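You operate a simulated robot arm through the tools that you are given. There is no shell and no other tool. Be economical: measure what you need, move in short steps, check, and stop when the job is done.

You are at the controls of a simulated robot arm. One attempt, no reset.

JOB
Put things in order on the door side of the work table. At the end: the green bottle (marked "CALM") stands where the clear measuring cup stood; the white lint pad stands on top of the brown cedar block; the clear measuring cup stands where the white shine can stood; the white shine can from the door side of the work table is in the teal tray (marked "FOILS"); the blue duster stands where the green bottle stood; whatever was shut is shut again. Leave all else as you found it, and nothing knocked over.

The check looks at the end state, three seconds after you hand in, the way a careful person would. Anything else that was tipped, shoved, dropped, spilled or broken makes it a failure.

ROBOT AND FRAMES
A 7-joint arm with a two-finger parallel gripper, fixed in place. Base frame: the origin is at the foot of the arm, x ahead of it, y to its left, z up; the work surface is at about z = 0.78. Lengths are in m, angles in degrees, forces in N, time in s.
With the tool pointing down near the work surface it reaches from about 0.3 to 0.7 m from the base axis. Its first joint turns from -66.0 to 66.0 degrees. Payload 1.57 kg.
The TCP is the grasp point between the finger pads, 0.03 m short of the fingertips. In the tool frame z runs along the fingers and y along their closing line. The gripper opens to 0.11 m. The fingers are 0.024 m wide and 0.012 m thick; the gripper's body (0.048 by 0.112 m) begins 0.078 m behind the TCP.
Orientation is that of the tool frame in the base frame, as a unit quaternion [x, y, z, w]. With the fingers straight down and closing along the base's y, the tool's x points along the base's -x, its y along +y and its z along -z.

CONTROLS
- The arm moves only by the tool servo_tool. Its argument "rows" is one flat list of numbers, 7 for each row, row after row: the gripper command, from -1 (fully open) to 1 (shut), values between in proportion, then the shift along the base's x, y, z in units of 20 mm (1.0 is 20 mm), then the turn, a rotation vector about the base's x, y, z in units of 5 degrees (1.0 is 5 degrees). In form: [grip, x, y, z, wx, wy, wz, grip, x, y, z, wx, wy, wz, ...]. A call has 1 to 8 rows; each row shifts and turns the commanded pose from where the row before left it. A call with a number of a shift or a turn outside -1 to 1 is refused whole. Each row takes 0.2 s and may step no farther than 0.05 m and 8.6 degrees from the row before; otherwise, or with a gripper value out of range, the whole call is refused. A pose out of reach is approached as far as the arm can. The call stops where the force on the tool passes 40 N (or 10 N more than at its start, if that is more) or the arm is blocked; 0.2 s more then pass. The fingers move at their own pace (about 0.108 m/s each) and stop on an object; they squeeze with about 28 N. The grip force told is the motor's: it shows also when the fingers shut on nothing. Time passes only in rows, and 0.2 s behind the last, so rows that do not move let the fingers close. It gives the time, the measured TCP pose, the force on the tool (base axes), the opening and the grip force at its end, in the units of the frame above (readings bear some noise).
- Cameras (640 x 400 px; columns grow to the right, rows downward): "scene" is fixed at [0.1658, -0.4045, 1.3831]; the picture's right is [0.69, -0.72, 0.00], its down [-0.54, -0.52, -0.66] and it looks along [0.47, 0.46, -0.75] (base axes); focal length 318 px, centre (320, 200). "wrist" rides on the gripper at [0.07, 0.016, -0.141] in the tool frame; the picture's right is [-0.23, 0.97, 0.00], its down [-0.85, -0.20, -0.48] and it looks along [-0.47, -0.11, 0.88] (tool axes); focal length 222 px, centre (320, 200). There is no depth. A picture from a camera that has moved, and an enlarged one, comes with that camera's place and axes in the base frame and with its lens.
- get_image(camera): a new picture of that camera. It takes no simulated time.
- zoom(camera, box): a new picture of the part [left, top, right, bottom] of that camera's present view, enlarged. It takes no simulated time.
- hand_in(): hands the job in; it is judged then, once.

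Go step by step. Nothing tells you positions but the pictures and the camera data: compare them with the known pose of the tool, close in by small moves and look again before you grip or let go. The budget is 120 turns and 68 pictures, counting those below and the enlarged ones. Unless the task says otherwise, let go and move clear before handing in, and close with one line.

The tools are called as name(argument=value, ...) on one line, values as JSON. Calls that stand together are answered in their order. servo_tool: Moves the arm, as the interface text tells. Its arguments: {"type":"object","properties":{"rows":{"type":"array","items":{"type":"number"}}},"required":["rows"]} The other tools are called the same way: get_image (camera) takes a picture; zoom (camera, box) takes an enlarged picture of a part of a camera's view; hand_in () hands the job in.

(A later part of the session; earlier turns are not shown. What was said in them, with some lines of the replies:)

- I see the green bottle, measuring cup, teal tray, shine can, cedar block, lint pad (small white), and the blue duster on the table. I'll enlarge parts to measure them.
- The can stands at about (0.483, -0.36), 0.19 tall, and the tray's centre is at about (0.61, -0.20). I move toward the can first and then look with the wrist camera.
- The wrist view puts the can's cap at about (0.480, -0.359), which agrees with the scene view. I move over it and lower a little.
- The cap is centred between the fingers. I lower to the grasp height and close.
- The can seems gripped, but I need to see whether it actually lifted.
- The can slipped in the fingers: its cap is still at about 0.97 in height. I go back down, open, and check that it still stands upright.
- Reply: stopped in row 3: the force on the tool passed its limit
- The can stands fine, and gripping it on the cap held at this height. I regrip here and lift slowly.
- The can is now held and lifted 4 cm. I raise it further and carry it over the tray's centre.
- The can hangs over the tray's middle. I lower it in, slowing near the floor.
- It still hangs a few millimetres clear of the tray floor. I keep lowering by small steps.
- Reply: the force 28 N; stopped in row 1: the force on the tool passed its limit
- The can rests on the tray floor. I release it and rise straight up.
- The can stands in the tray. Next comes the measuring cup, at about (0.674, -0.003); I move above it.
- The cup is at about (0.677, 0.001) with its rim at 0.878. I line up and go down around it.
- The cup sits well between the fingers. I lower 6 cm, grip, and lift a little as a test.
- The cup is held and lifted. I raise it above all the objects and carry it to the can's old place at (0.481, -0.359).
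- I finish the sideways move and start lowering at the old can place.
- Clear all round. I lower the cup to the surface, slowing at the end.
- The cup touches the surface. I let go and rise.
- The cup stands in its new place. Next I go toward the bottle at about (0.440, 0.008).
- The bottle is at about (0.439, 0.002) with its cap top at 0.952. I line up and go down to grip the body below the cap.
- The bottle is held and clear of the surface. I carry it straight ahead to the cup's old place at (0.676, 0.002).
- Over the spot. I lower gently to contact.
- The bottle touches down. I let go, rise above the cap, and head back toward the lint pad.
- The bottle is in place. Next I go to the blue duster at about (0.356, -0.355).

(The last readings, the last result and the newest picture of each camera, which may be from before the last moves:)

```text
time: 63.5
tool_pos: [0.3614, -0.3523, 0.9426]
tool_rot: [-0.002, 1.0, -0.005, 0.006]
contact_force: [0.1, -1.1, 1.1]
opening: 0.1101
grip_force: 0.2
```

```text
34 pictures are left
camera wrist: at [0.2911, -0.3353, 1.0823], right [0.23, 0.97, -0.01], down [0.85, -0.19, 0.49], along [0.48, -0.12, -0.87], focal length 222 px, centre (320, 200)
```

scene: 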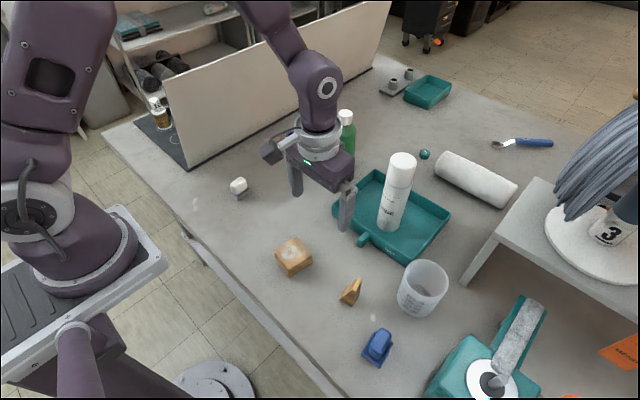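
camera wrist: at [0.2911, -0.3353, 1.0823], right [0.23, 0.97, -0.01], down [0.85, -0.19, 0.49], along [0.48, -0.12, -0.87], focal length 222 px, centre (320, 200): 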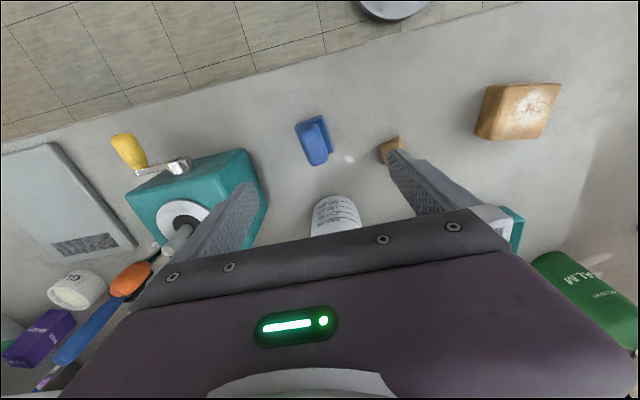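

zoom(camera="wrist", box=[260, 90, 380, 190])

zoom(camera="scene", box=[330, 310, 430, 380])

```text
4.00 times, centred on (320, 140) of wrist
camera zoom: at [0.2911, -0.3353, 1.0823], right [0.23, 0.97, -0.01], down [0.85, -0.19, 0.49], along [0.48, -0.12, -0.87], focal length 888 px, centre (320, 440)
```

zoom: 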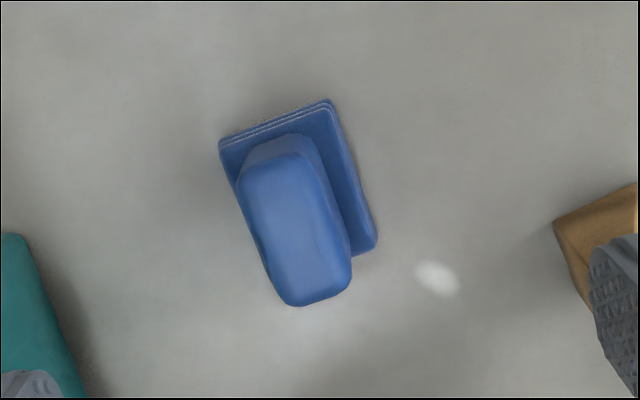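

```text
5.71 times, centred on (380, 345) of scene
camera zoom: at [0.1658, -0.4045, 1.3831], right [0.69, -0.72, 0.0], down [-0.54, -0.52, -0.66], along [0.47, 0.46, -0.75], focal length 1817 px, centre (-23, -629)
```

zoom: 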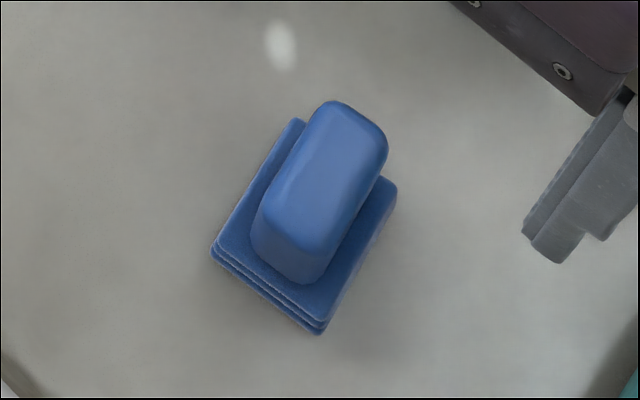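

The duster's centre is at about (0.362, -0.361), its handle running 7° off the x axis, about 28 mm wide, with its top at 0.825. I narrow the fingers to keep off the roller box, turn 7° and lower partway.

servo_tool(rows=[-0.09, 0.03, -0.22, 0, 0, 0, 0.7, -0.09, 0, -0.22, 0, 0, 0, 0.7, -0.09, 0, 0, -0.8, 0, 0, 0, -0.09, 0, 0, -0.8, 0, 0, 0, -0.09, 0, 0, -0.8, 0, 0, 0, -0.09, 0, 0, -0.8, 0, 0, 0])

get_image(camera="wrist")

zoom(camera="scene", box=[310, 270, 470, 370])

```text
time: 64.9
tool_pos: [0.3613, -0.3613, 0.8775]
tool_rot: [-0.061, 0.998, -0.004, 0.005]
contact_force: [0.0, 0.0, 0.4]
opening: 0.06
grip_force: 0.1
```

```text
31 pictures are left
camera wrist: at [0.2892, -0.3524, 1.0175], right [0.11, 0.99, -0.01], down [0.87, -0.09, 0.49], along [0.49, -0.06, -0.87], focal length 222 px, centre (320, 200)
```

wrist: 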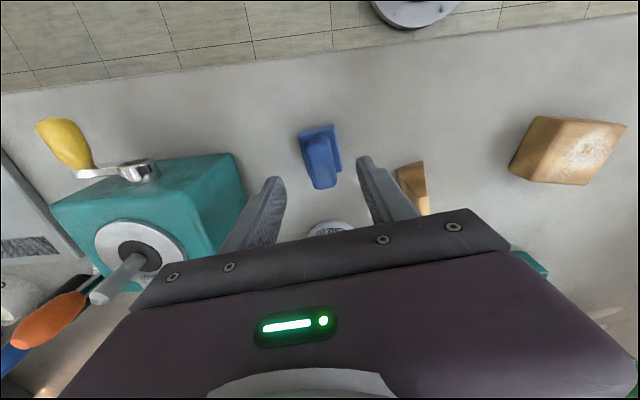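

```text
4.00 times, centred on (390, 320) of scene
camera zoom: at [0.1658, -0.4045, 1.3831], right [0.69, -0.72, 0.0], down [-0.54, -0.52, -0.66], along [0.47, 0.46, -0.75], focal length 1272 px, centre (40, -280)
```

zoom: 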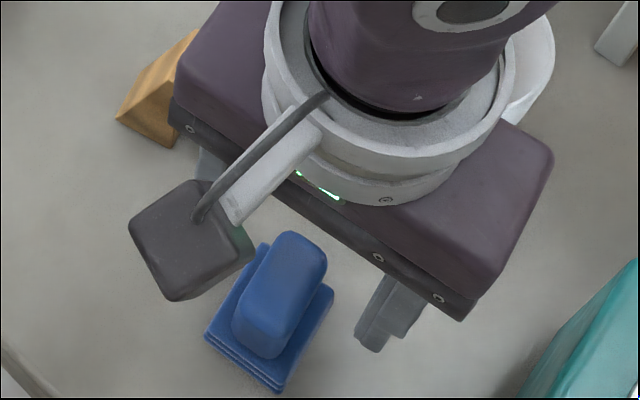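

The handle is centred. I lower to just above the base and grip.

servo_tool(rows=[-0.09, 0, 0, -0.8, 0, 0, 0, -0.09, 0, 0, -0.8, 0, 0, 0, -0.09, 0, 0, -0.6, 0, 0, 0, -0.09, 0, 0, -0.35, 0, 0, 0, -0.09, 0, 0, 0, 0, 0, 0])

servo_tool(rows=[1, 0, 0, 0, 0, 0, 0, 1, 0, 0, 0, 0, 0, 0, 1, 0, 0, 0, 0, 0, 0])

servo_tool(rows=[1, 0, 0, 0.25, 0, 0, 0, 1, 0, 0, 0.25, 0, 0, 0, 1, 0, 0, 0.25, 0, 0, 0, 1, 0, 0, 0.5, 0, 0, 0, 1, 0, 0, 0.5, 0, 0, 0, 1, 0, 0, 0.8, 0, 0, 0, 1, 0, 0, 1, 0, 0, 0])

get_image(camera="wrist")

get_image(camera="scene")

```text
time: 66.1
tool_pos: [0.3609, -0.3607, 0.8271]
tool_rot: [-0.061, 0.998, -0.004, 0.006]
contact_force: [0.7, -0.3, -0.2]
opening: 0.0601
grip_force: 0.0
```

```text
time: 66.9
tool_pos: [0.3613, -0.3613, 0.8266]
tool_rot: [-0.061, 0.998, -0.004, 0.006]
contact_force: [-0.1, 1.0, 1.7]
opening: 0.0231
grip_force: 27.8
```

```text
time: 68.5
tool_pos: [0.3597, -0.3602, 0.8963]
tool_rot: [-0.061, 0.998, -0.003, 0.005]
contact_force: [0.4, 0.5, -0.4]
opening: 0.0235
grip_force: 28.2
```

```text
29 pictures are left
camera wrist: at [0.2877, -0.353, 1.0378], right [0.11, 0.99, -0.01], down [0.87, -0.09, 0.49], along [0.49, -0.06, -0.87], focal length 222 px, centre (320, 200)
```

wrist: 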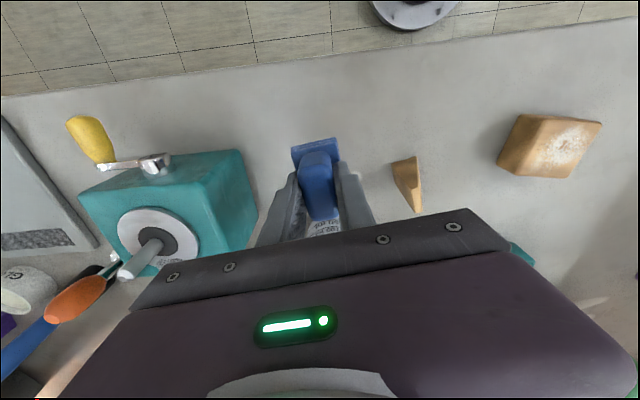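

```text
28 pictures are left
```

scene: 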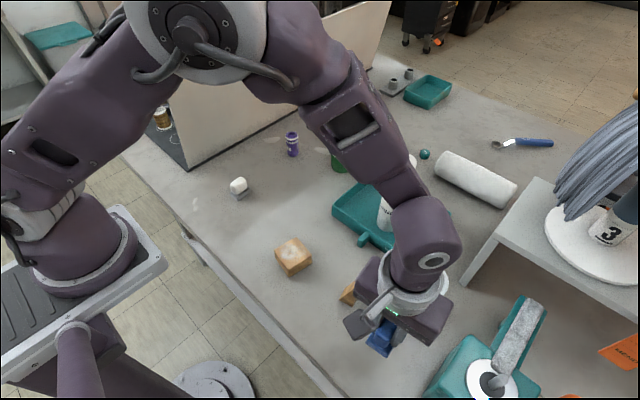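

The duster is lifted. I carry it over the wedge and block to the bottle's old place at (0.439, 0.002).

servo_tool(rows=[1, 0, 0.5, 0.7, 0, 0, 0, 1, 0, 1, 0.5, 0, 0, 0, 1, 0.2, 1, 0, 0, 0, 0, 1, 0.2, 1, 0, 0, 0, 0, 1, 0.2, 1, 0, 0, 0, 0, 1, 0.2, 1, 0, 0, 0, 0, 1, 0.3, 1, 0, 0, 0, 0, 1, 0.3, 1, 0, 0, 0, 0])

servo_tool(rows=[1, 0.3, 1, 0, 0, 0, 0, 1, 0.3, 1, 0, 0, 0, 0, 1, 0.3, 1, 0, 0, 0, 0, 1, 0.3, 1, 0, 0, 0, 0, 1, 0.3, 1, 0, 0, 0, 0, 1, 0.3, 1, 0, 0, 0, 0, 1, 0.3, 1, 0, 0, 0, 0, 1, 0.3, 1, 0, 0, 0, 0])

servo_tool(rows=[1, 0.2, 1, 0, 0, 0, 0, 1, 0, 0.9, 0, 0, 0, 0, 1, 0, 0.5, 0, 0, 0, 0, 1, 0, 0, 0, 0, 0, 0])

get_image(camera="scene")

```text
time: 70.3
tool_pos: [0.3891, -0.209, 0.9231]
tool_rot: [-0.061, 0.998, -0.004, 0.005]
contact_force: [-0.1, -0.6, -1.4]
opening: 0.0234
grip_force: 27.6
```

```text
time: 72.1
tool_pos: [0.4388, -0.05, 0.9204]
tool_rot: [-0.06, 0.998, -0.004, 0.005]
contact_force: [-0.8, -0.3, 0.3]
opening: 0.0234
grip_force: 28.2
```

```text
time: 73.1
tool_pos: [0.443, -0.001, 0.9215]
tool_rot: [-0.062, 0.998, -0.004, 0.006]
contact_force: [1.0, -0.6, -0.3]
opening: 0.0235
grip_force: 28.0
```

```text
27 pictures are left
```

scene: 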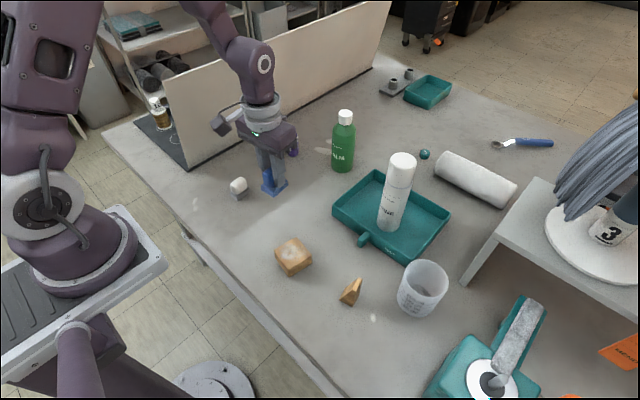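

Over the spot. I lower, slowing near the surface.

servo_tool(rows=[1, -0.17, 0.1, -0.9, 0, 0, 0, 1, 0, 0, -0.9, 0, 0, 0, 1, 0, 0, -0.9, 0, 0, 0, 1, 0, 0, -0.9, 0, 0, 0, 1, 0, 0, -0.5, 0, 0, 0, 1, 0, 0, -0.35, 0, 0, 0, 1, 0, 0, -0.1, 0, 0, 0, 1, 0, 0, 0, 0, 0, 0])

servo_tool(rows=[1, 0, 0, -0.1, 0, 0, 0, 1, 0, 0, 0, 0, 0, 0])

```text
time: 74.9
tool_pos: [0.4395, -0.0022, 0.8329]
tool_rot: [-0.061, 0.998, -0.003, 0.005]
contact_force: [0.4, 0.3, -0.8]
opening: 0.0233
grip_force: 27.5
```

```text
time: 75.5
tool_pos: [0.4406, -0.0013, 0.8305]
tool_rot: [-0.062, 0.998, -0.004, 0.005]
contact_force: [-0.2, -0.9, -0.7]
opening: 0.0233
grip_force: 28.3
```

servo_tool(rows=[1, 0, 0.1, -0.12, 0, 0, 0, 1, 0, 0, 0, 0, 0, 0])

servo_tool(rows=[1, 0, 0, -0.08, 0, 0, 0, 1, 0, 0, 0, 0, 0, 0])

```text
time: 76.1
tool_pos: [0.4412, -0.0002, 0.8278]
tool_rot: [-0.061, 0.998, -0.004, 0.005]
contact_force: [-1.0, -3.0, 13.1]
opening: 0.0232
grip_force: 28.0
```

```text
time: 76.6
tool_pos: [0.4409, 0.0015, 0.8264]
tool_rot: [-0.062, 0.998, -0.006, 0.007]
contact_force: [-0.8, 0.3, 13.8]
opening: 0.0236
grip_force: 28.0
stopped in row 2: the force on the tool passed its limit (the readings are from after the stop); the commanded pose is now the measured one
```

The duster rests on the surface. I release it, rise, and look.

servo_tool(rows=[-0.09, 0, 0, 0, 0, 0, 0, -0.09, 0, 0, 0, 0, 0, 0, -0.09, 0, 0, 0.4, 0, 0, 0, -0.09, 0, 0, 1, 0, 0, 0, -0.09, 0, 0, 1, 0, 0, 0, -0.09, 0, 0, 1, 0, 0, 0, -0.09, 0, 0, 1, 0, 0, 0, -0.09, 0, 0, 1, 0, 0, 0])

servo_tool(rows=[-0.09, -0.2, 1, 0, 0, 0, 0, -0.09, -0.2, 1, 0, 0, 0, 0, -0.09, -0.2, 1, 0, 0, 0, 0, -0.09, -0.2, 1, 0, 0, 0, 0, -0.09, -0.2, 1, 0, 0, 0, 0, -0.09, -0.1, 1, 0, 0, 0, 0])

get_image(camera="wrist")

get_image(camera="scene")

```text
time: 78.4
tool_pos: [0.4417, -0.0025, 0.9334]
tool_rot: [-0.061, 0.998, -0.004, 0.007]
contact_force: [-0.6, -0.3, -0.3]
opening: 0.0601
grip_force: 0.1
```

```text
time: 79.8
tool_pos: [0.4194, 0.1205, 0.9324]
tool_rot: [-0.06, 0.998, -0.004, 0.007]
contact_force: [-0.8, -0.3, 0.1]
opening: 0.0598
grip_force: 0.1
```

```text
26 pictures are left
camera wrist: at [0.3467, 0.1291, 1.0736], right [0.11, 0.99, -0.01], down [0.87, -0.09, 0.49], along [0.49, -0.06, -0.87], focal length 222 px, centre (320, 200)
```

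wrist: 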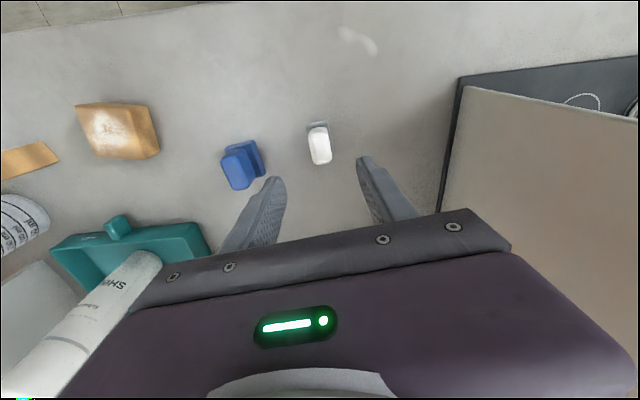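

```text
25 pictures are left
```

scene: 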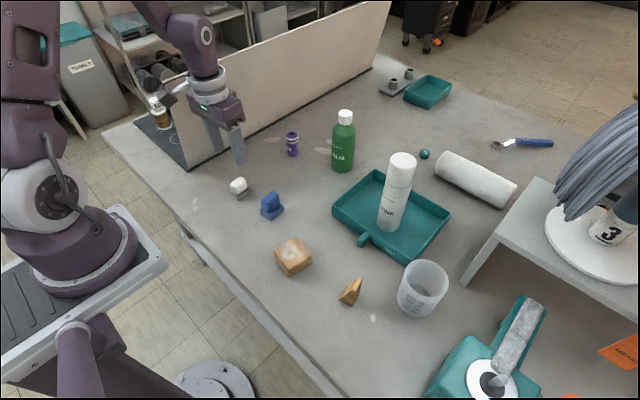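

The duster stands in the bottle's place. I take a closer look at it and the lint pad.

zoom(camera="wrist", box=[200, 100, 360, 200])

zoom(camera="scene", box=[210, 160, 306, 220])

```text
4.00 times, centred on (280, 150) of wrist
camera zoom: at [0.3467, 0.1291, 1.0736], right [0.11, 0.99, -0.01], down [0.87, -0.09, 0.49], along [0.49, -0.06, -0.87], focal length 888 px, centre (480, 400)
```

zoom: 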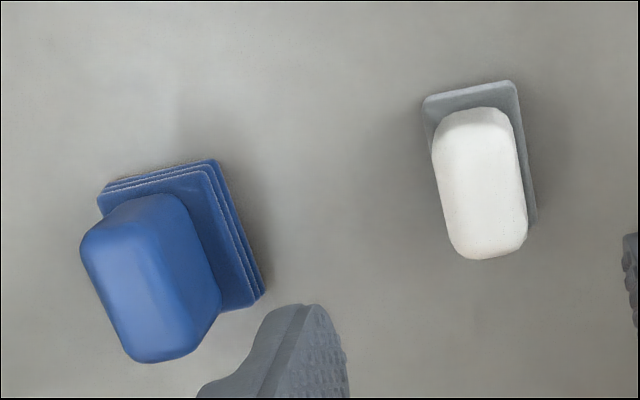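

```text
6.67 times, centred on (258, 190) of scene
camera zoom: at [0.1658, -0.4045, 1.3831], right [0.69, -0.72, 0.0], down [-0.54, -0.52, -0.66], along [0.47, 0.46, -0.75], focal length 2120 px, centre (733, 267)
```

zoom: 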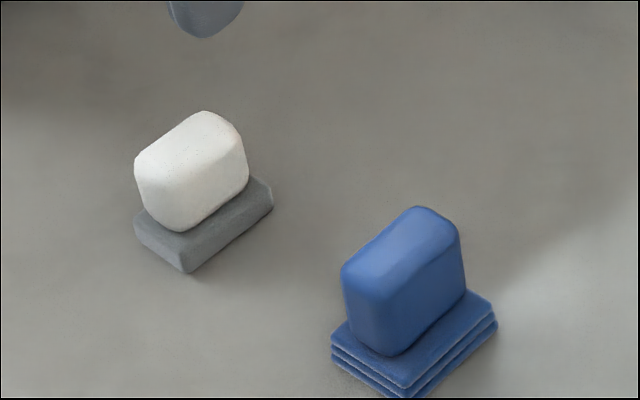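

By both views the duster now seems to stand about 15 mm too far toward +y, so I go back above it to measure from directly over it.

servo_tool(rows=[-0.09, 0.1, -1, 0, 0, 0, 0, -0.09, 0.1, -1, 0, 0, 0, 0, -0.09, 0.1, -1, 0, 0, 0, 0, -0.09, 0.1, -1, 0, 0, 0, 0, -0.09, 0.1, -1, 0, 0, 0, 0, -0.09, 0, 0, -1, 0, 0, 0, -0.09, 0, 0, 0, 0, 0, 0])

zoom(camera="wrist", box=[240, 90, 400, 190])

```text
time: 81.4
tool_pos: [0.4281, 0.0209, 0.9139]
tool_rot: [-0.061, 0.998, -0.005, 0.008]
contact_force: [-0.2, -0.1, 0.4]
opening: 0.0598
grip_force: 0.1
```

```text
4.00 times, centred on (320, 140) of wrist
camera zoom: at [0.3555, 0.0293, 1.0535], right [0.11, 0.99, -0.01], down [0.87, -0.09, 0.49], along [0.49, -0.06, -0.87], focal length 888 px, centre (320, 440)
```

zoom: 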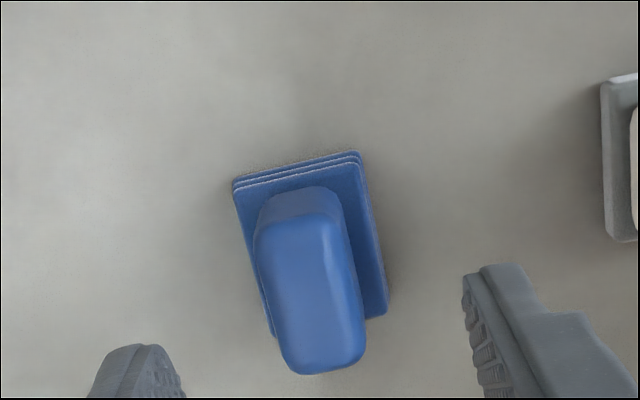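

The duster is really at (0.435, 0.016); the fingertips probably dragged its base when they opened. I regrip it a bit higher and shift it back to (0.439, 0.001).

servo_tool(rows=[-0.09, 0.35, -0.22, -0.6, 0, 0, 0, -0.09, 0, 0, -1, 0, 0, 0, -0.09, 0, 0, -1, 0, 0, 0, -0.09, 0, 0, -1, 0, 0, 0, -0.09, 0, 0, -0.5, 0, 0, 0, -0.09, 0, 0, 0, 0, 0, 0])

servo_tool(rows=[1, 0, 0, 0, 0, 0, 0, 1, 0, 0, 0, 0, 0, 0, 1, 0, 0, 0, 0, 0, 0, 1, 0, 0, 0, 0, 0, 0])

servo_tool(rows=[1, 0, 0, 0.2, 0, 0, 0, 1, 0, 0, 0.2, 0, 0, 0, 1, 0, 0, 0.3, 0, 0, 0, 1, 0, 0, 0, 0, 0, 0])

```text
time: 82.8
tool_pos: [0.4359, 0.0157, 0.8322]
tool_rot: [-0.061, 0.998, -0.004, 0.008]
contact_force: [0.0, 0.1, -0.2]
opening: 0.0599
grip_force: 0.1
```

```text
time: 83.8
tool_pos: [0.4359, 0.0172, 0.8325]
tool_rot: [-0.061, 0.998, -0.005, 0.007]
contact_force: [0.7, -0.7, 5.5]
opening: 0.0232
grip_force: 28.0
```

```text
time: 84.8
tool_pos: [0.4358, 0.0154, 0.8452]
tool_rot: [-0.06, 0.998, -0.005, 0.007]
contact_force: [-0.3, -0.2, 0.0]
opening: 0.0234
grip_force: 27.4
```

servo_tool(rows=[1, 0.08, -0.36, 0, 0, 0, 0, 1, 0.08, -0.36, 0, 0, 0, 0, 1, 0, 0, -0.25, 0, 0, 0, 1, 0, 0, -0.25, 0, 0, 0, 1, 0, 0, -0.05, 0, 0, 0, 1, 0, 0, 0, 0, 0, 0])

servo_tool(rows=[1, 0, 0, -0.06, 0, 0, 0, 1, 0, 0, 0, 0, 0, 0])

```text
time: 86.2
tool_pos: [0.4378, 0.0, 0.8351]
tool_rot: [-0.061, 0.998, -0.005, 0.007]
contact_force: [-0.4, 0.5, 0.4]
opening: 0.0235
grip_force: 28.2
```

```text
time: 86.8
tool_pos: [0.4389, 0.0008, 0.8348]
tool_rot: [-0.061, 0.998, -0.004, 0.007]
contact_force: [0.2, 0.2, -1.5]
opening: 0.0232
grip_force: 28.1
```

servo_tool(rows=[1, 0, 0, -0.06, 0, 0, 0, 1, 0, 0, 0, 0, 0, 0])

servo_tool(rows=[1, 0, 0, -0.06, 0, 0, 0, 1, 0, 0, 0, 0, 0, 0])

```text
time: 87.4
tool_pos: [0.4399, 0.002, 0.8316]
tool_rot: [-0.061, 0.998, -0.004, 0.009]
contact_force: [-0.7, -0.9, 18.5]
opening: 0.0234
grip_force: 28.0
```

```text
time: 88.0
tool_pos: [0.4394, 0.0001, 0.8311]
tool_rot: [-0.061, 0.998, -0.004, 0.007]
contact_force: [-1.9, -3.0, 21.1]
opening: 0.0232
grip_force: 27.9
```

It is in contact. I ease the pressure off, open slowly, and rise.

servo_tool(rows=[1, 0, 0, 0.09, 0, 0, 0, 1, 0, 0, 0, 0, 0, 0, 0.5, 0, 0, 0, 0, 0, 0, 0.4, 0, 0, 0, 0, 0, 0, 0.3, 0, 0, 0, 0, 0, 0, 0.2, 0, 0, 0, 0, 0, 0, -0.09, 0, 0, 0, 0, 0, 0, -0.09, 0, 0, 0.3, 0, 0, 0])

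servo_tool(rows=[-0.09, 0, 0, 0.7, 0, 0, 0, -0.09, 0, 0, 1, 0, 0, 0, -0.09, 0, 0, 1, 0, 0, 0, -0.09, 0, 0, 1, 0, 0, 0, -0.09, 0, 0, 0, 0, 0, 0])

zoom(camera="wrist", box=[240, 90, 400, 190])

```text
time: 89.8
tool_pos: [0.4403, 0.0, 0.8371]
tool_rot: [-0.061, 0.998, -0.005, 0.008]
contact_force: [0.6, 0.3, -0.1]
opening: 0.0599
grip_force: 0.0
```

```text
time: 91.0
tool_pos: [0.4392, 0.0003, 0.913]
tool_rot: [-0.061, 0.998, -0.005, 0.007]
contact_force: [-0.5, -0.9, 0.1]
opening: 0.0602
grip_force: 0.0
```

```text
4.00 times, centred on (320, 140) of wrist
camera zoom: at [0.3668, 0.0091, 1.0535], right [0.11, 0.99, -0.01], down [0.87, -0.09, 0.49], along [0.49, -0.06, -0.87], focal length 888 px, centre (320, 440)
```

zoom: 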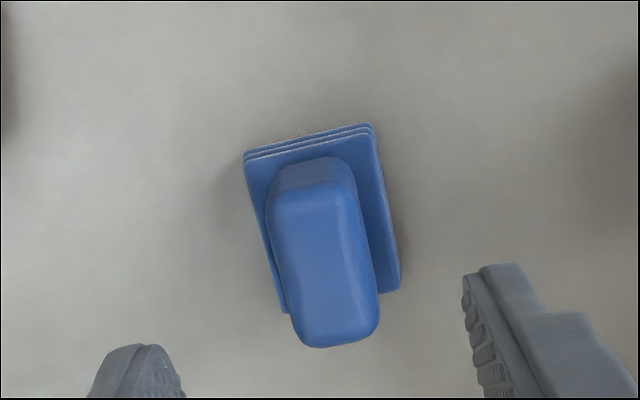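

The duster now sits at (0.440, 0.000). Next the lint pad at (0.418, 0.119), turned about 4°; I move over it.

servo_tool(rows=[-0.09, -0.1, 1, 0, 0, 0, -0.3, -0.09, -0.2, 1, 0, 0, 0, -0.3, -0.09, -0.2, 1, 0, 0, 0, 0, -0.09, -0.2, 1, 0, 0, 0, 0, -0.09, -0.2, 1, 0, 0, 0, 0, -0.09, -0.15, 0.95, 0, 0, 0, 0, -0.09, 0, 0, 0, 0, 0, 0])

zoom(camera="wrist", box=[240, 90, 400, 190])

```text
time: 92.6
tool_pos: [0.4182, 0.1204, 0.9139]
tool_rot: [-0.034, 0.999, -0.004, 0.008]
contact_force: [-0.6, -0.3, 0.5]
opening: 0.06
grip_force: 0.1
```

```text
4.00 times, centred on (320, 140) of wrist
camera zoom: at [0.346, 0.1315, 1.054], right [0.16, 0.99, -0.01], down [0.86, -0.14, 0.49], along [0.49, -0.08, -0.87], focal length 888 px, centre (320, 440)
```

zoom: 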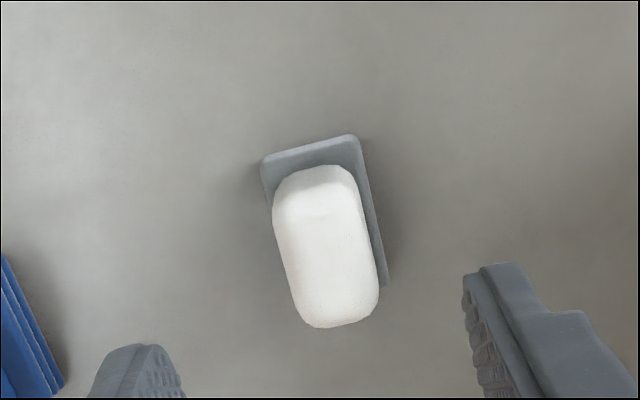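

The pad is centred. I lower and grip its white handle.

servo_tool(rows=[-0.09, 0.06, 0, -0.6, 0, 0, 0, -0.09, 0, 0, -1, 0, 0, 0, -0.09, 0, 0, -1, 0, 0, 0, -0.09, 0, 0, -1, 0, 0, 0, -0.09, 0, 0, -0.5, 0, 0, 0, -0.09, 0, 0, 0, 0, 0, 0])

servo_tool(rows=[1, 0, 0, 0, 0, 0, 0, 1, 0, 0, 0, 0, 0, 0, 1, 0, 0, 0, 0, 0, 0, 1, 0, 0, 0, 0, 0, 0])

servo_tool(rows=[1, 0, 0, 0.25, 0, 0, 0, 1, 0, 0, 0.25, 0, 0, 0, 1, 0, 0, 0.5, 0, 0, 0, 1, 0, 0, 0.5, 0, 0, 0, 1, 0, 0, 1, 0, 0, 0, 1, 0, 0, 1, 0, 0, 0, 1, 0, 0, 1, 0, 0, 0])

get_image(camera="wrist")

zoom(camera="scene", box=[190, 120, 350, 280])

```text
time: 94.0
tool_pos: [0.4205, 0.1196, 0.8309]
tool_rot: [-0.035, 0.999, -0.005, 0.007]
contact_force: [0.0, -0.1, -0.1]
opening: 0.0598
grip_force: 0.0
```

```text
time: 95.0
tool_pos: [0.4209, 0.1187, 0.8302]
tool_rot: [-0.035, 0.999, -0.006, 0.007]
contact_force: [-0.5, 0.4, 2.1]
opening: 0.0226
grip_force: 27.7
```

```text
time: 96.6
tool_pos: [0.4181, 0.1217, 0.92]
tool_rot: [-0.035, 0.999, -0.005, 0.008]
contact_force: [0.8, -0.8, -0.7]
opening: 0.0227
grip_force: 27.7
```

```text
19 pictures are left
camera wrist: at [0.3459, 0.1345, 1.061], right [0.16, 0.99, -0.01], down [0.86, -0.14, 0.49], along [0.49, -0.08, -0.87], focal length 222 px, centre (320, 200)
```

wrist: 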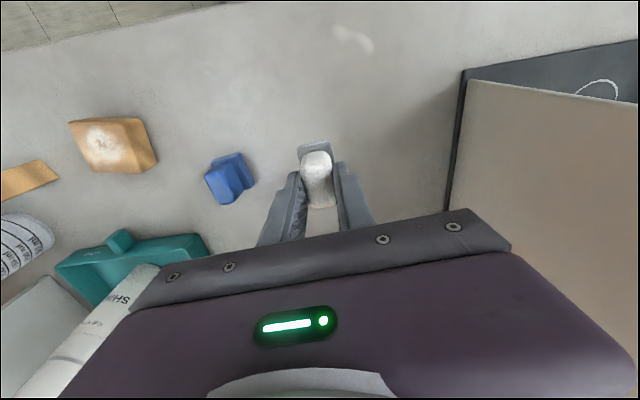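

```text
2.50 times, centred on (270, 200) of scene
camera zoom: at [0.1658, -0.4045, 1.3831], right [0.69, -0.72, 0.0], down [-0.54, -0.52, -0.66], along [0.47, 0.46, -0.75], focal length 795 px, centre (445, 200)
```

zoom: 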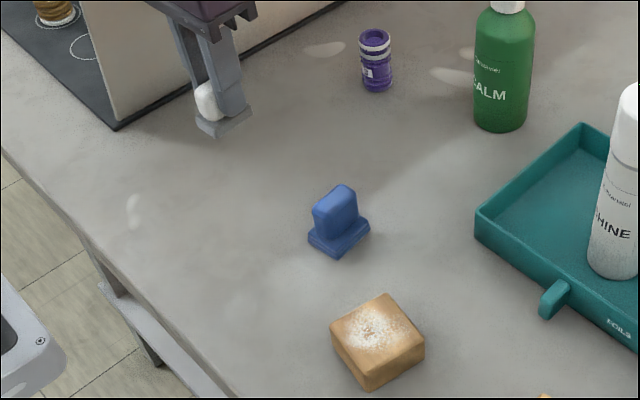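

The pad is lifted whole, with its bottom at 0.87. The block's top centre is about (0.377, -0.120, 0.815), so I carry the pad there.

servo_tool(rows=[1, -0.1, -0.6, 0.3, 0, 0, 0, 1, -0.2, -1, 0, 0, 0, 0, 1, -0.2, -1, 0, 0, 0, 0, 1, -0.2, -1, 0, 0, 0, 0, 1, -0.2, -1, 0, 0, 0, 0, 1, -0.2, -1, 0, 0, 0, 0, 1, -0.2, -1, 0, 0, 0, 0, 1, -0.2, -1, 0, 0, 0, 0])

servo_tool(rows=[1, -0.15, -1, 0, 0, 0, 0, 1, -0.15, -1, 0, 0, 0, 0, 1, -0.15, -1, 0, 0, 0, 0, 1, -0.1, -1, 0, 0, 0, 0, 1, 0, -0.4, 0, 0, 0, 0, 1, 0, 0, 0, 0, 0, 0])

get_image(camera="wrist")

zoom(camera="scene", box=[220, 190, 380, 290])

```text
time: 98.4
tool_pos: [0.3882, -0.0316, 0.9264]
tool_rot: [-0.035, 0.999, -0.005, 0.008]
contact_force: [-0.1, 0.0, -0.5]
opening: 0.0227
grip_force: 28.2
```

```text
time: 99.8
tool_pos: [0.3784, -0.1198, 0.9252]
tool_rot: [-0.035, 0.999, -0.004, 0.007]
contact_force: [0.5, 1.0, -1.0]
opening: 0.0226
grip_force: 27.9
```

```text
17 pictures are left
camera wrist: at [0.3058, -0.1071, 1.0655], right [0.16, 0.99, -0.01], down [0.86, -0.14, 0.49], along [0.48, -0.08, -0.87], focal length 222 px, centre (320, 200)
```

wrist: 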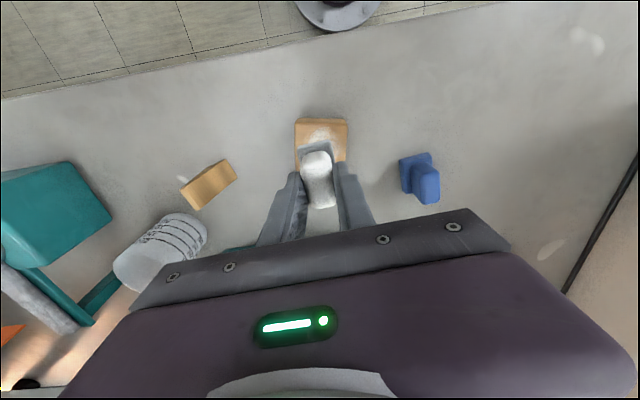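

```text
4.00 times, centred on (300, 240) of scene
camera zoom: at [0.1658, -0.4045, 1.3831], right [0.69, -0.72, 0.0], down [-0.54, -0.52, -0.66], along [0.47, 0.46, -0.75], focal length 1272 px, centre (400, 40)
```

zoom: 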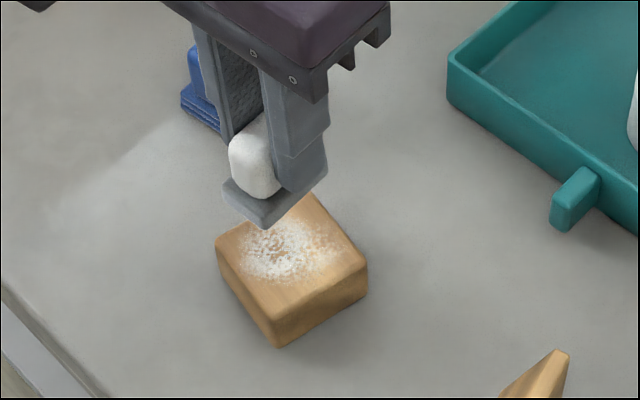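

The pad is over the block's middle. I lower until contact.

servo_tool(rows=[1, -0.1, 0.03, -0.8, 0, 0, 0, 1, 0, 0, -0.8, 0, 0, 0, 1, 0, 0, -0.7, 0, 0, 0, 1, 0, 0, -0.25, 0, 0, 0, 1, 0, 0, 0, 0, 0, 0])

servo_tool(rows=[1, 0, 0, -0.08, 0, 0, 0, 1, 0, 0, 0, 0, 0, 0])

zoom(camera="scene", box=[220, 190, 380, 290])

```text
time: 101.0
tool_pos: [0.3749, -0.118, 0.8744]
tool_rot: [-0.035, 0.999, -0.005, 0.008]
contact_force: [-0.7, 0.0, -0.1]
opening: 0.0226
grip_force: 28.0
```

```text
time: 101.6
tool_pos: [0.3756, -0.1196, 0.8731]
tool_rot: [-0.035, 0.999, -0.005, 0.007]
contact_force: [-0.3, 0.3, -0.2]
opening: 0.0227
grip_force: 27.5
```

```text
4.00 times, centred on (300, 240) of scene
camera zoom: at [0.1658, -0.4045, 1.3831], right [0.69, -0.72, 0.0], down [-0.54, -0.52, -0.66], along [0.47, 0.46, -0.75], focal length 1272 px, centre (400, 40)
```

zoom: 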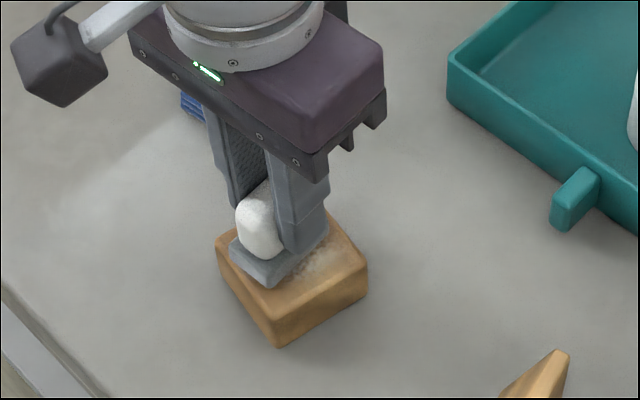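

servo_tool(rows=[1, 0, 0, -0.12, 0, 0, 0, 1, 0, 0, -0.08, 0, 0, 0, 1, 0, 0, 0, 0, 0, 0])

servo_tool(rows=[1, 0, 0, -0.08, 0, 0, 0, 1, 0, 0, 0, 0, 0, 0])

servo_tool(rows=[1, 0, 0, -0.08, 0, 0, 0, 1, 0, 0, 0, 0, 0, 0])

```text
time: 102.4
tool_pos: [0.3761, -0.1209, 0.8701]
tool_rot: [-0.035, 0.999, -0.004, 0.007]
contact_force: [-0.2, -0.2, -0.1]
opening: 0.0229
grip_force: 28.1
```

```text
time: 103.0
tool_pos: [0.3762, -0.1184, 0.868]
tool_rot: [-0.035, 0.999, -0.003, 0.007]
contact_force: [-1.0, 0.4, -0.1]
opening: 0.0229
grip_force: 28.3
```

```text
time: 103.6
tool_pos: [0.3759, -0.1183, 0.8663]
tool_rot: [-0.036, 0.999, -0.004, 0.007]
contact_force: [-0.1, -0.2, -0.7]
opening: 0.0226
grip_force: 28.3
```

servo_tool(rows=[1, 0, 0, -0.08, 0, 0, 0, 1, 0, 0, 0, 0, 0, 0])

servo_tool(rows=[1, 0, 0, -0.05, 0, 0, 0, 1, 0, 0, 0, 0, 0, 0])

zoom(camera="scene", box=[220, 190, 380, 290])

```text
time: 104.2
tool_pos: [0.3753, -0.1198, 0.8651]
tool_rot: [-0.035, 0.999, -0.005, 0.009]
contact_force: [0.9, 2.3, 21.1]
opening: 0.0229
grip_force: 28.2
```

```text
time: 104.8
tool_pos: [0.3752, -0.1186, 0.8651]
tool_rot: [-0.035, 0.999, -0.005, 0.008]
contact_force: [3.4, -0.1, 21.0]
opening: 0.0227
grip_force: 28.1
```

```text
4.00 times, centred on (300, 240) of scene
camera zoom: at [0.1656, -0.4044, 1.3832], right [0.69, -0.72, 0.0], down [-0.54, -0.52, -0.66], along [0.47, 0.46, -0.75], focal length 1272 px, centre (400, 40)
```

zoom: 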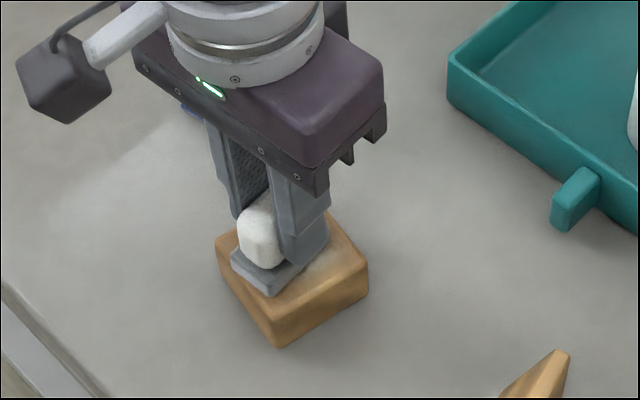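

The pad rests on the block. I ease off the pressure, open slowly and rise.

servo_tool(rows=[1, 0, 0, 0.08, 0, 0, 0, 1, 0, 0, 0, 0, 0, 0, 0.5, 0, 0, 0, 0, 0, 0, 0.4, 0, 0, 0, 0, 0, 0, 0.3, 0, 0, 0, 0, 0, 0, 0.2, 0, 0, 0, 0, 0, 0, -0.09, 0, 0, 0, 0, 0, 0, -0.09, 0, 0, 0.3, 0, 0, 0])

servo_tool(rows=[-0.09, 0, 0, 0.7, 0, 0, 0, -0.09, 0, 0, 1, 0, 0, 0, -0.09, 0, 0, 1, 0, 0, 0, -0.09, 0, 0, 1, 0, 0, 0, -0.09, 0, 0, 1, 0, 0, 0, -0.09, 0, 0, 1, 0, 0, 0, -0.09, 0, 0, 1, 0, 0, 0, -0.09, 0, 0, 1, 0, 0, 0])

get_image(camera="scene")

get_image(camera="wrist")

zoom(camera="scene", box=[220, 190, 380, 290])

```text
time: 106.6
tool_pos: [0.3757, -0.119, 0.8706]
tool_rot: [-0.035, 0.999, -0.005, 0.007]
contact_force: [0.6, -0.2, 0.8]
opening: 0.0601
grip_force: 0.1
```

```text
time: 108.4
tool_pos: [0.3751, -0.1181, 1.0256]
tool_rot: [-0.035, 0.999, -0.004, 0.006]
contact_force: [-0.2, 0.1, -1.0]
opening: 0.0601
grip_force: 0.1
```

```text
13 pictures are left
```

scene: 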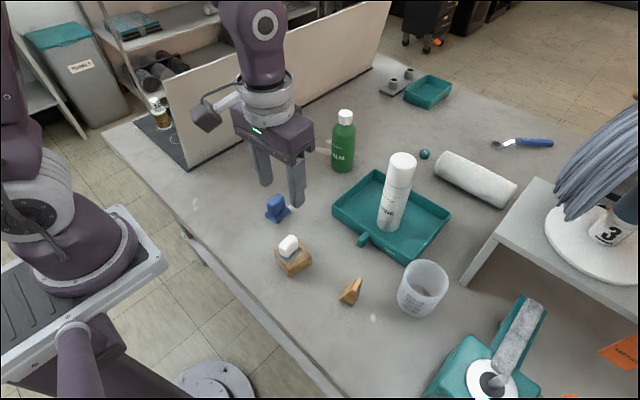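

```text
12 pictures are left
camera wrist: at [0.3035, -0.1046, 1.1658], right [0.16, 0.99, -0.01], down [0.86, -0.14, 0.49], along [0.48, -0.08, -0.87], focal length 222 px, centre (320, 200)
```

wrist: 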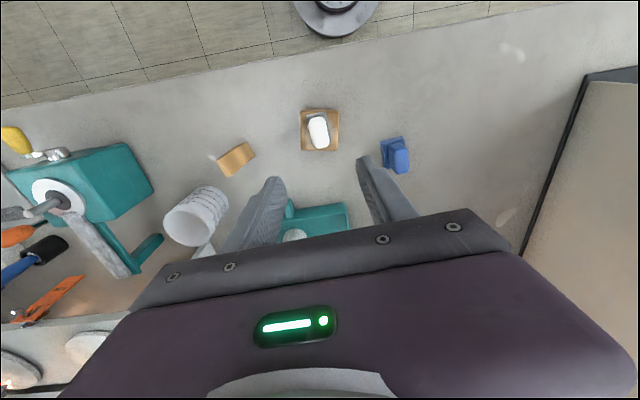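

```text
4.00 times, centred on (300, 240) of scene
camera zoom: at [0.1658, -0.4045, 1.3831], right [0.69, -0.72, 0.0], down [-0.54, -0.52, -0.66], along [0.47, 0.46, -0.75], focal length 1272 px, centre (400, 40)
```

zoom: 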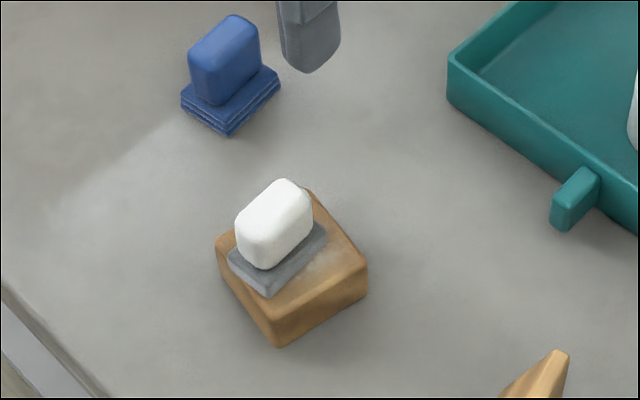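

Everything appears placed. I check the cup and bottle once more before handing in.

zoom(camera="scene", box=[340, 220, 580, 370])

zoom(camera="scene", box=[260, 90, 420, 190])

```text
2.67 times, centred on (460, 295) of scene
camera zoom: at [0.1658, -0.4045, 1.3831], right [0.69, -0.72, 0.0], down [-0.54, -0.52, -0.66], along [0.47, 0.46, -0.75], focal length 848 px, centre (-53, -53)
```

zoom: 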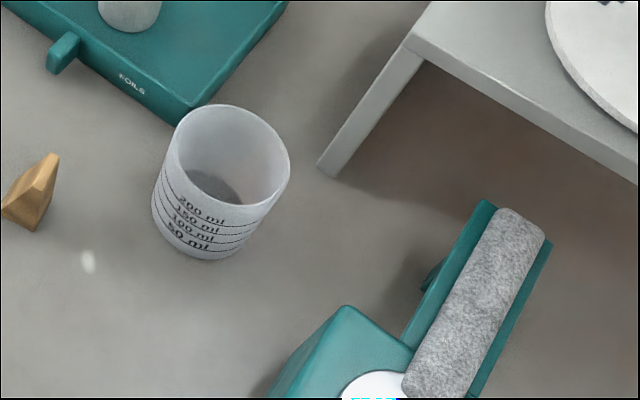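

```text
4.00 times, centred on (340, 140) of scene
camera zoom: at [0.1658, -0.4045, 1.3831], right [0.69, -0.72, 0.0], down [-0.54, -0.52, -0.66], along [0.47, 0.46, -0.75], focal length 1272 px, centre (240, 440)
```

zoom: 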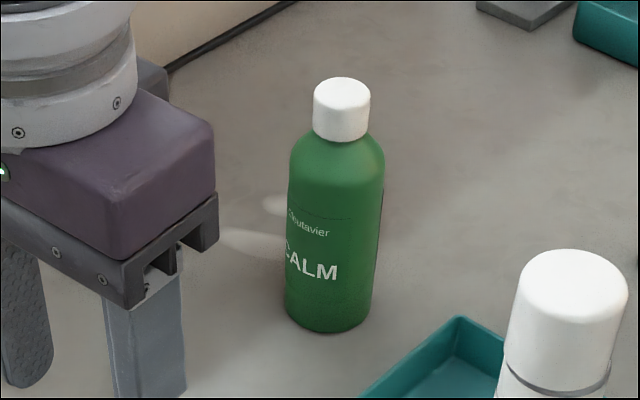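

All five items stand where asked, nothing is tipped over, and the arm is clear of everything. I hand the job in now.

hand_in()

```text
The job is handed in.
```

The job is handed in, with all five items in the places you asked for and nothing knocked over. Nothing was opened, so there was nothing to shut again.
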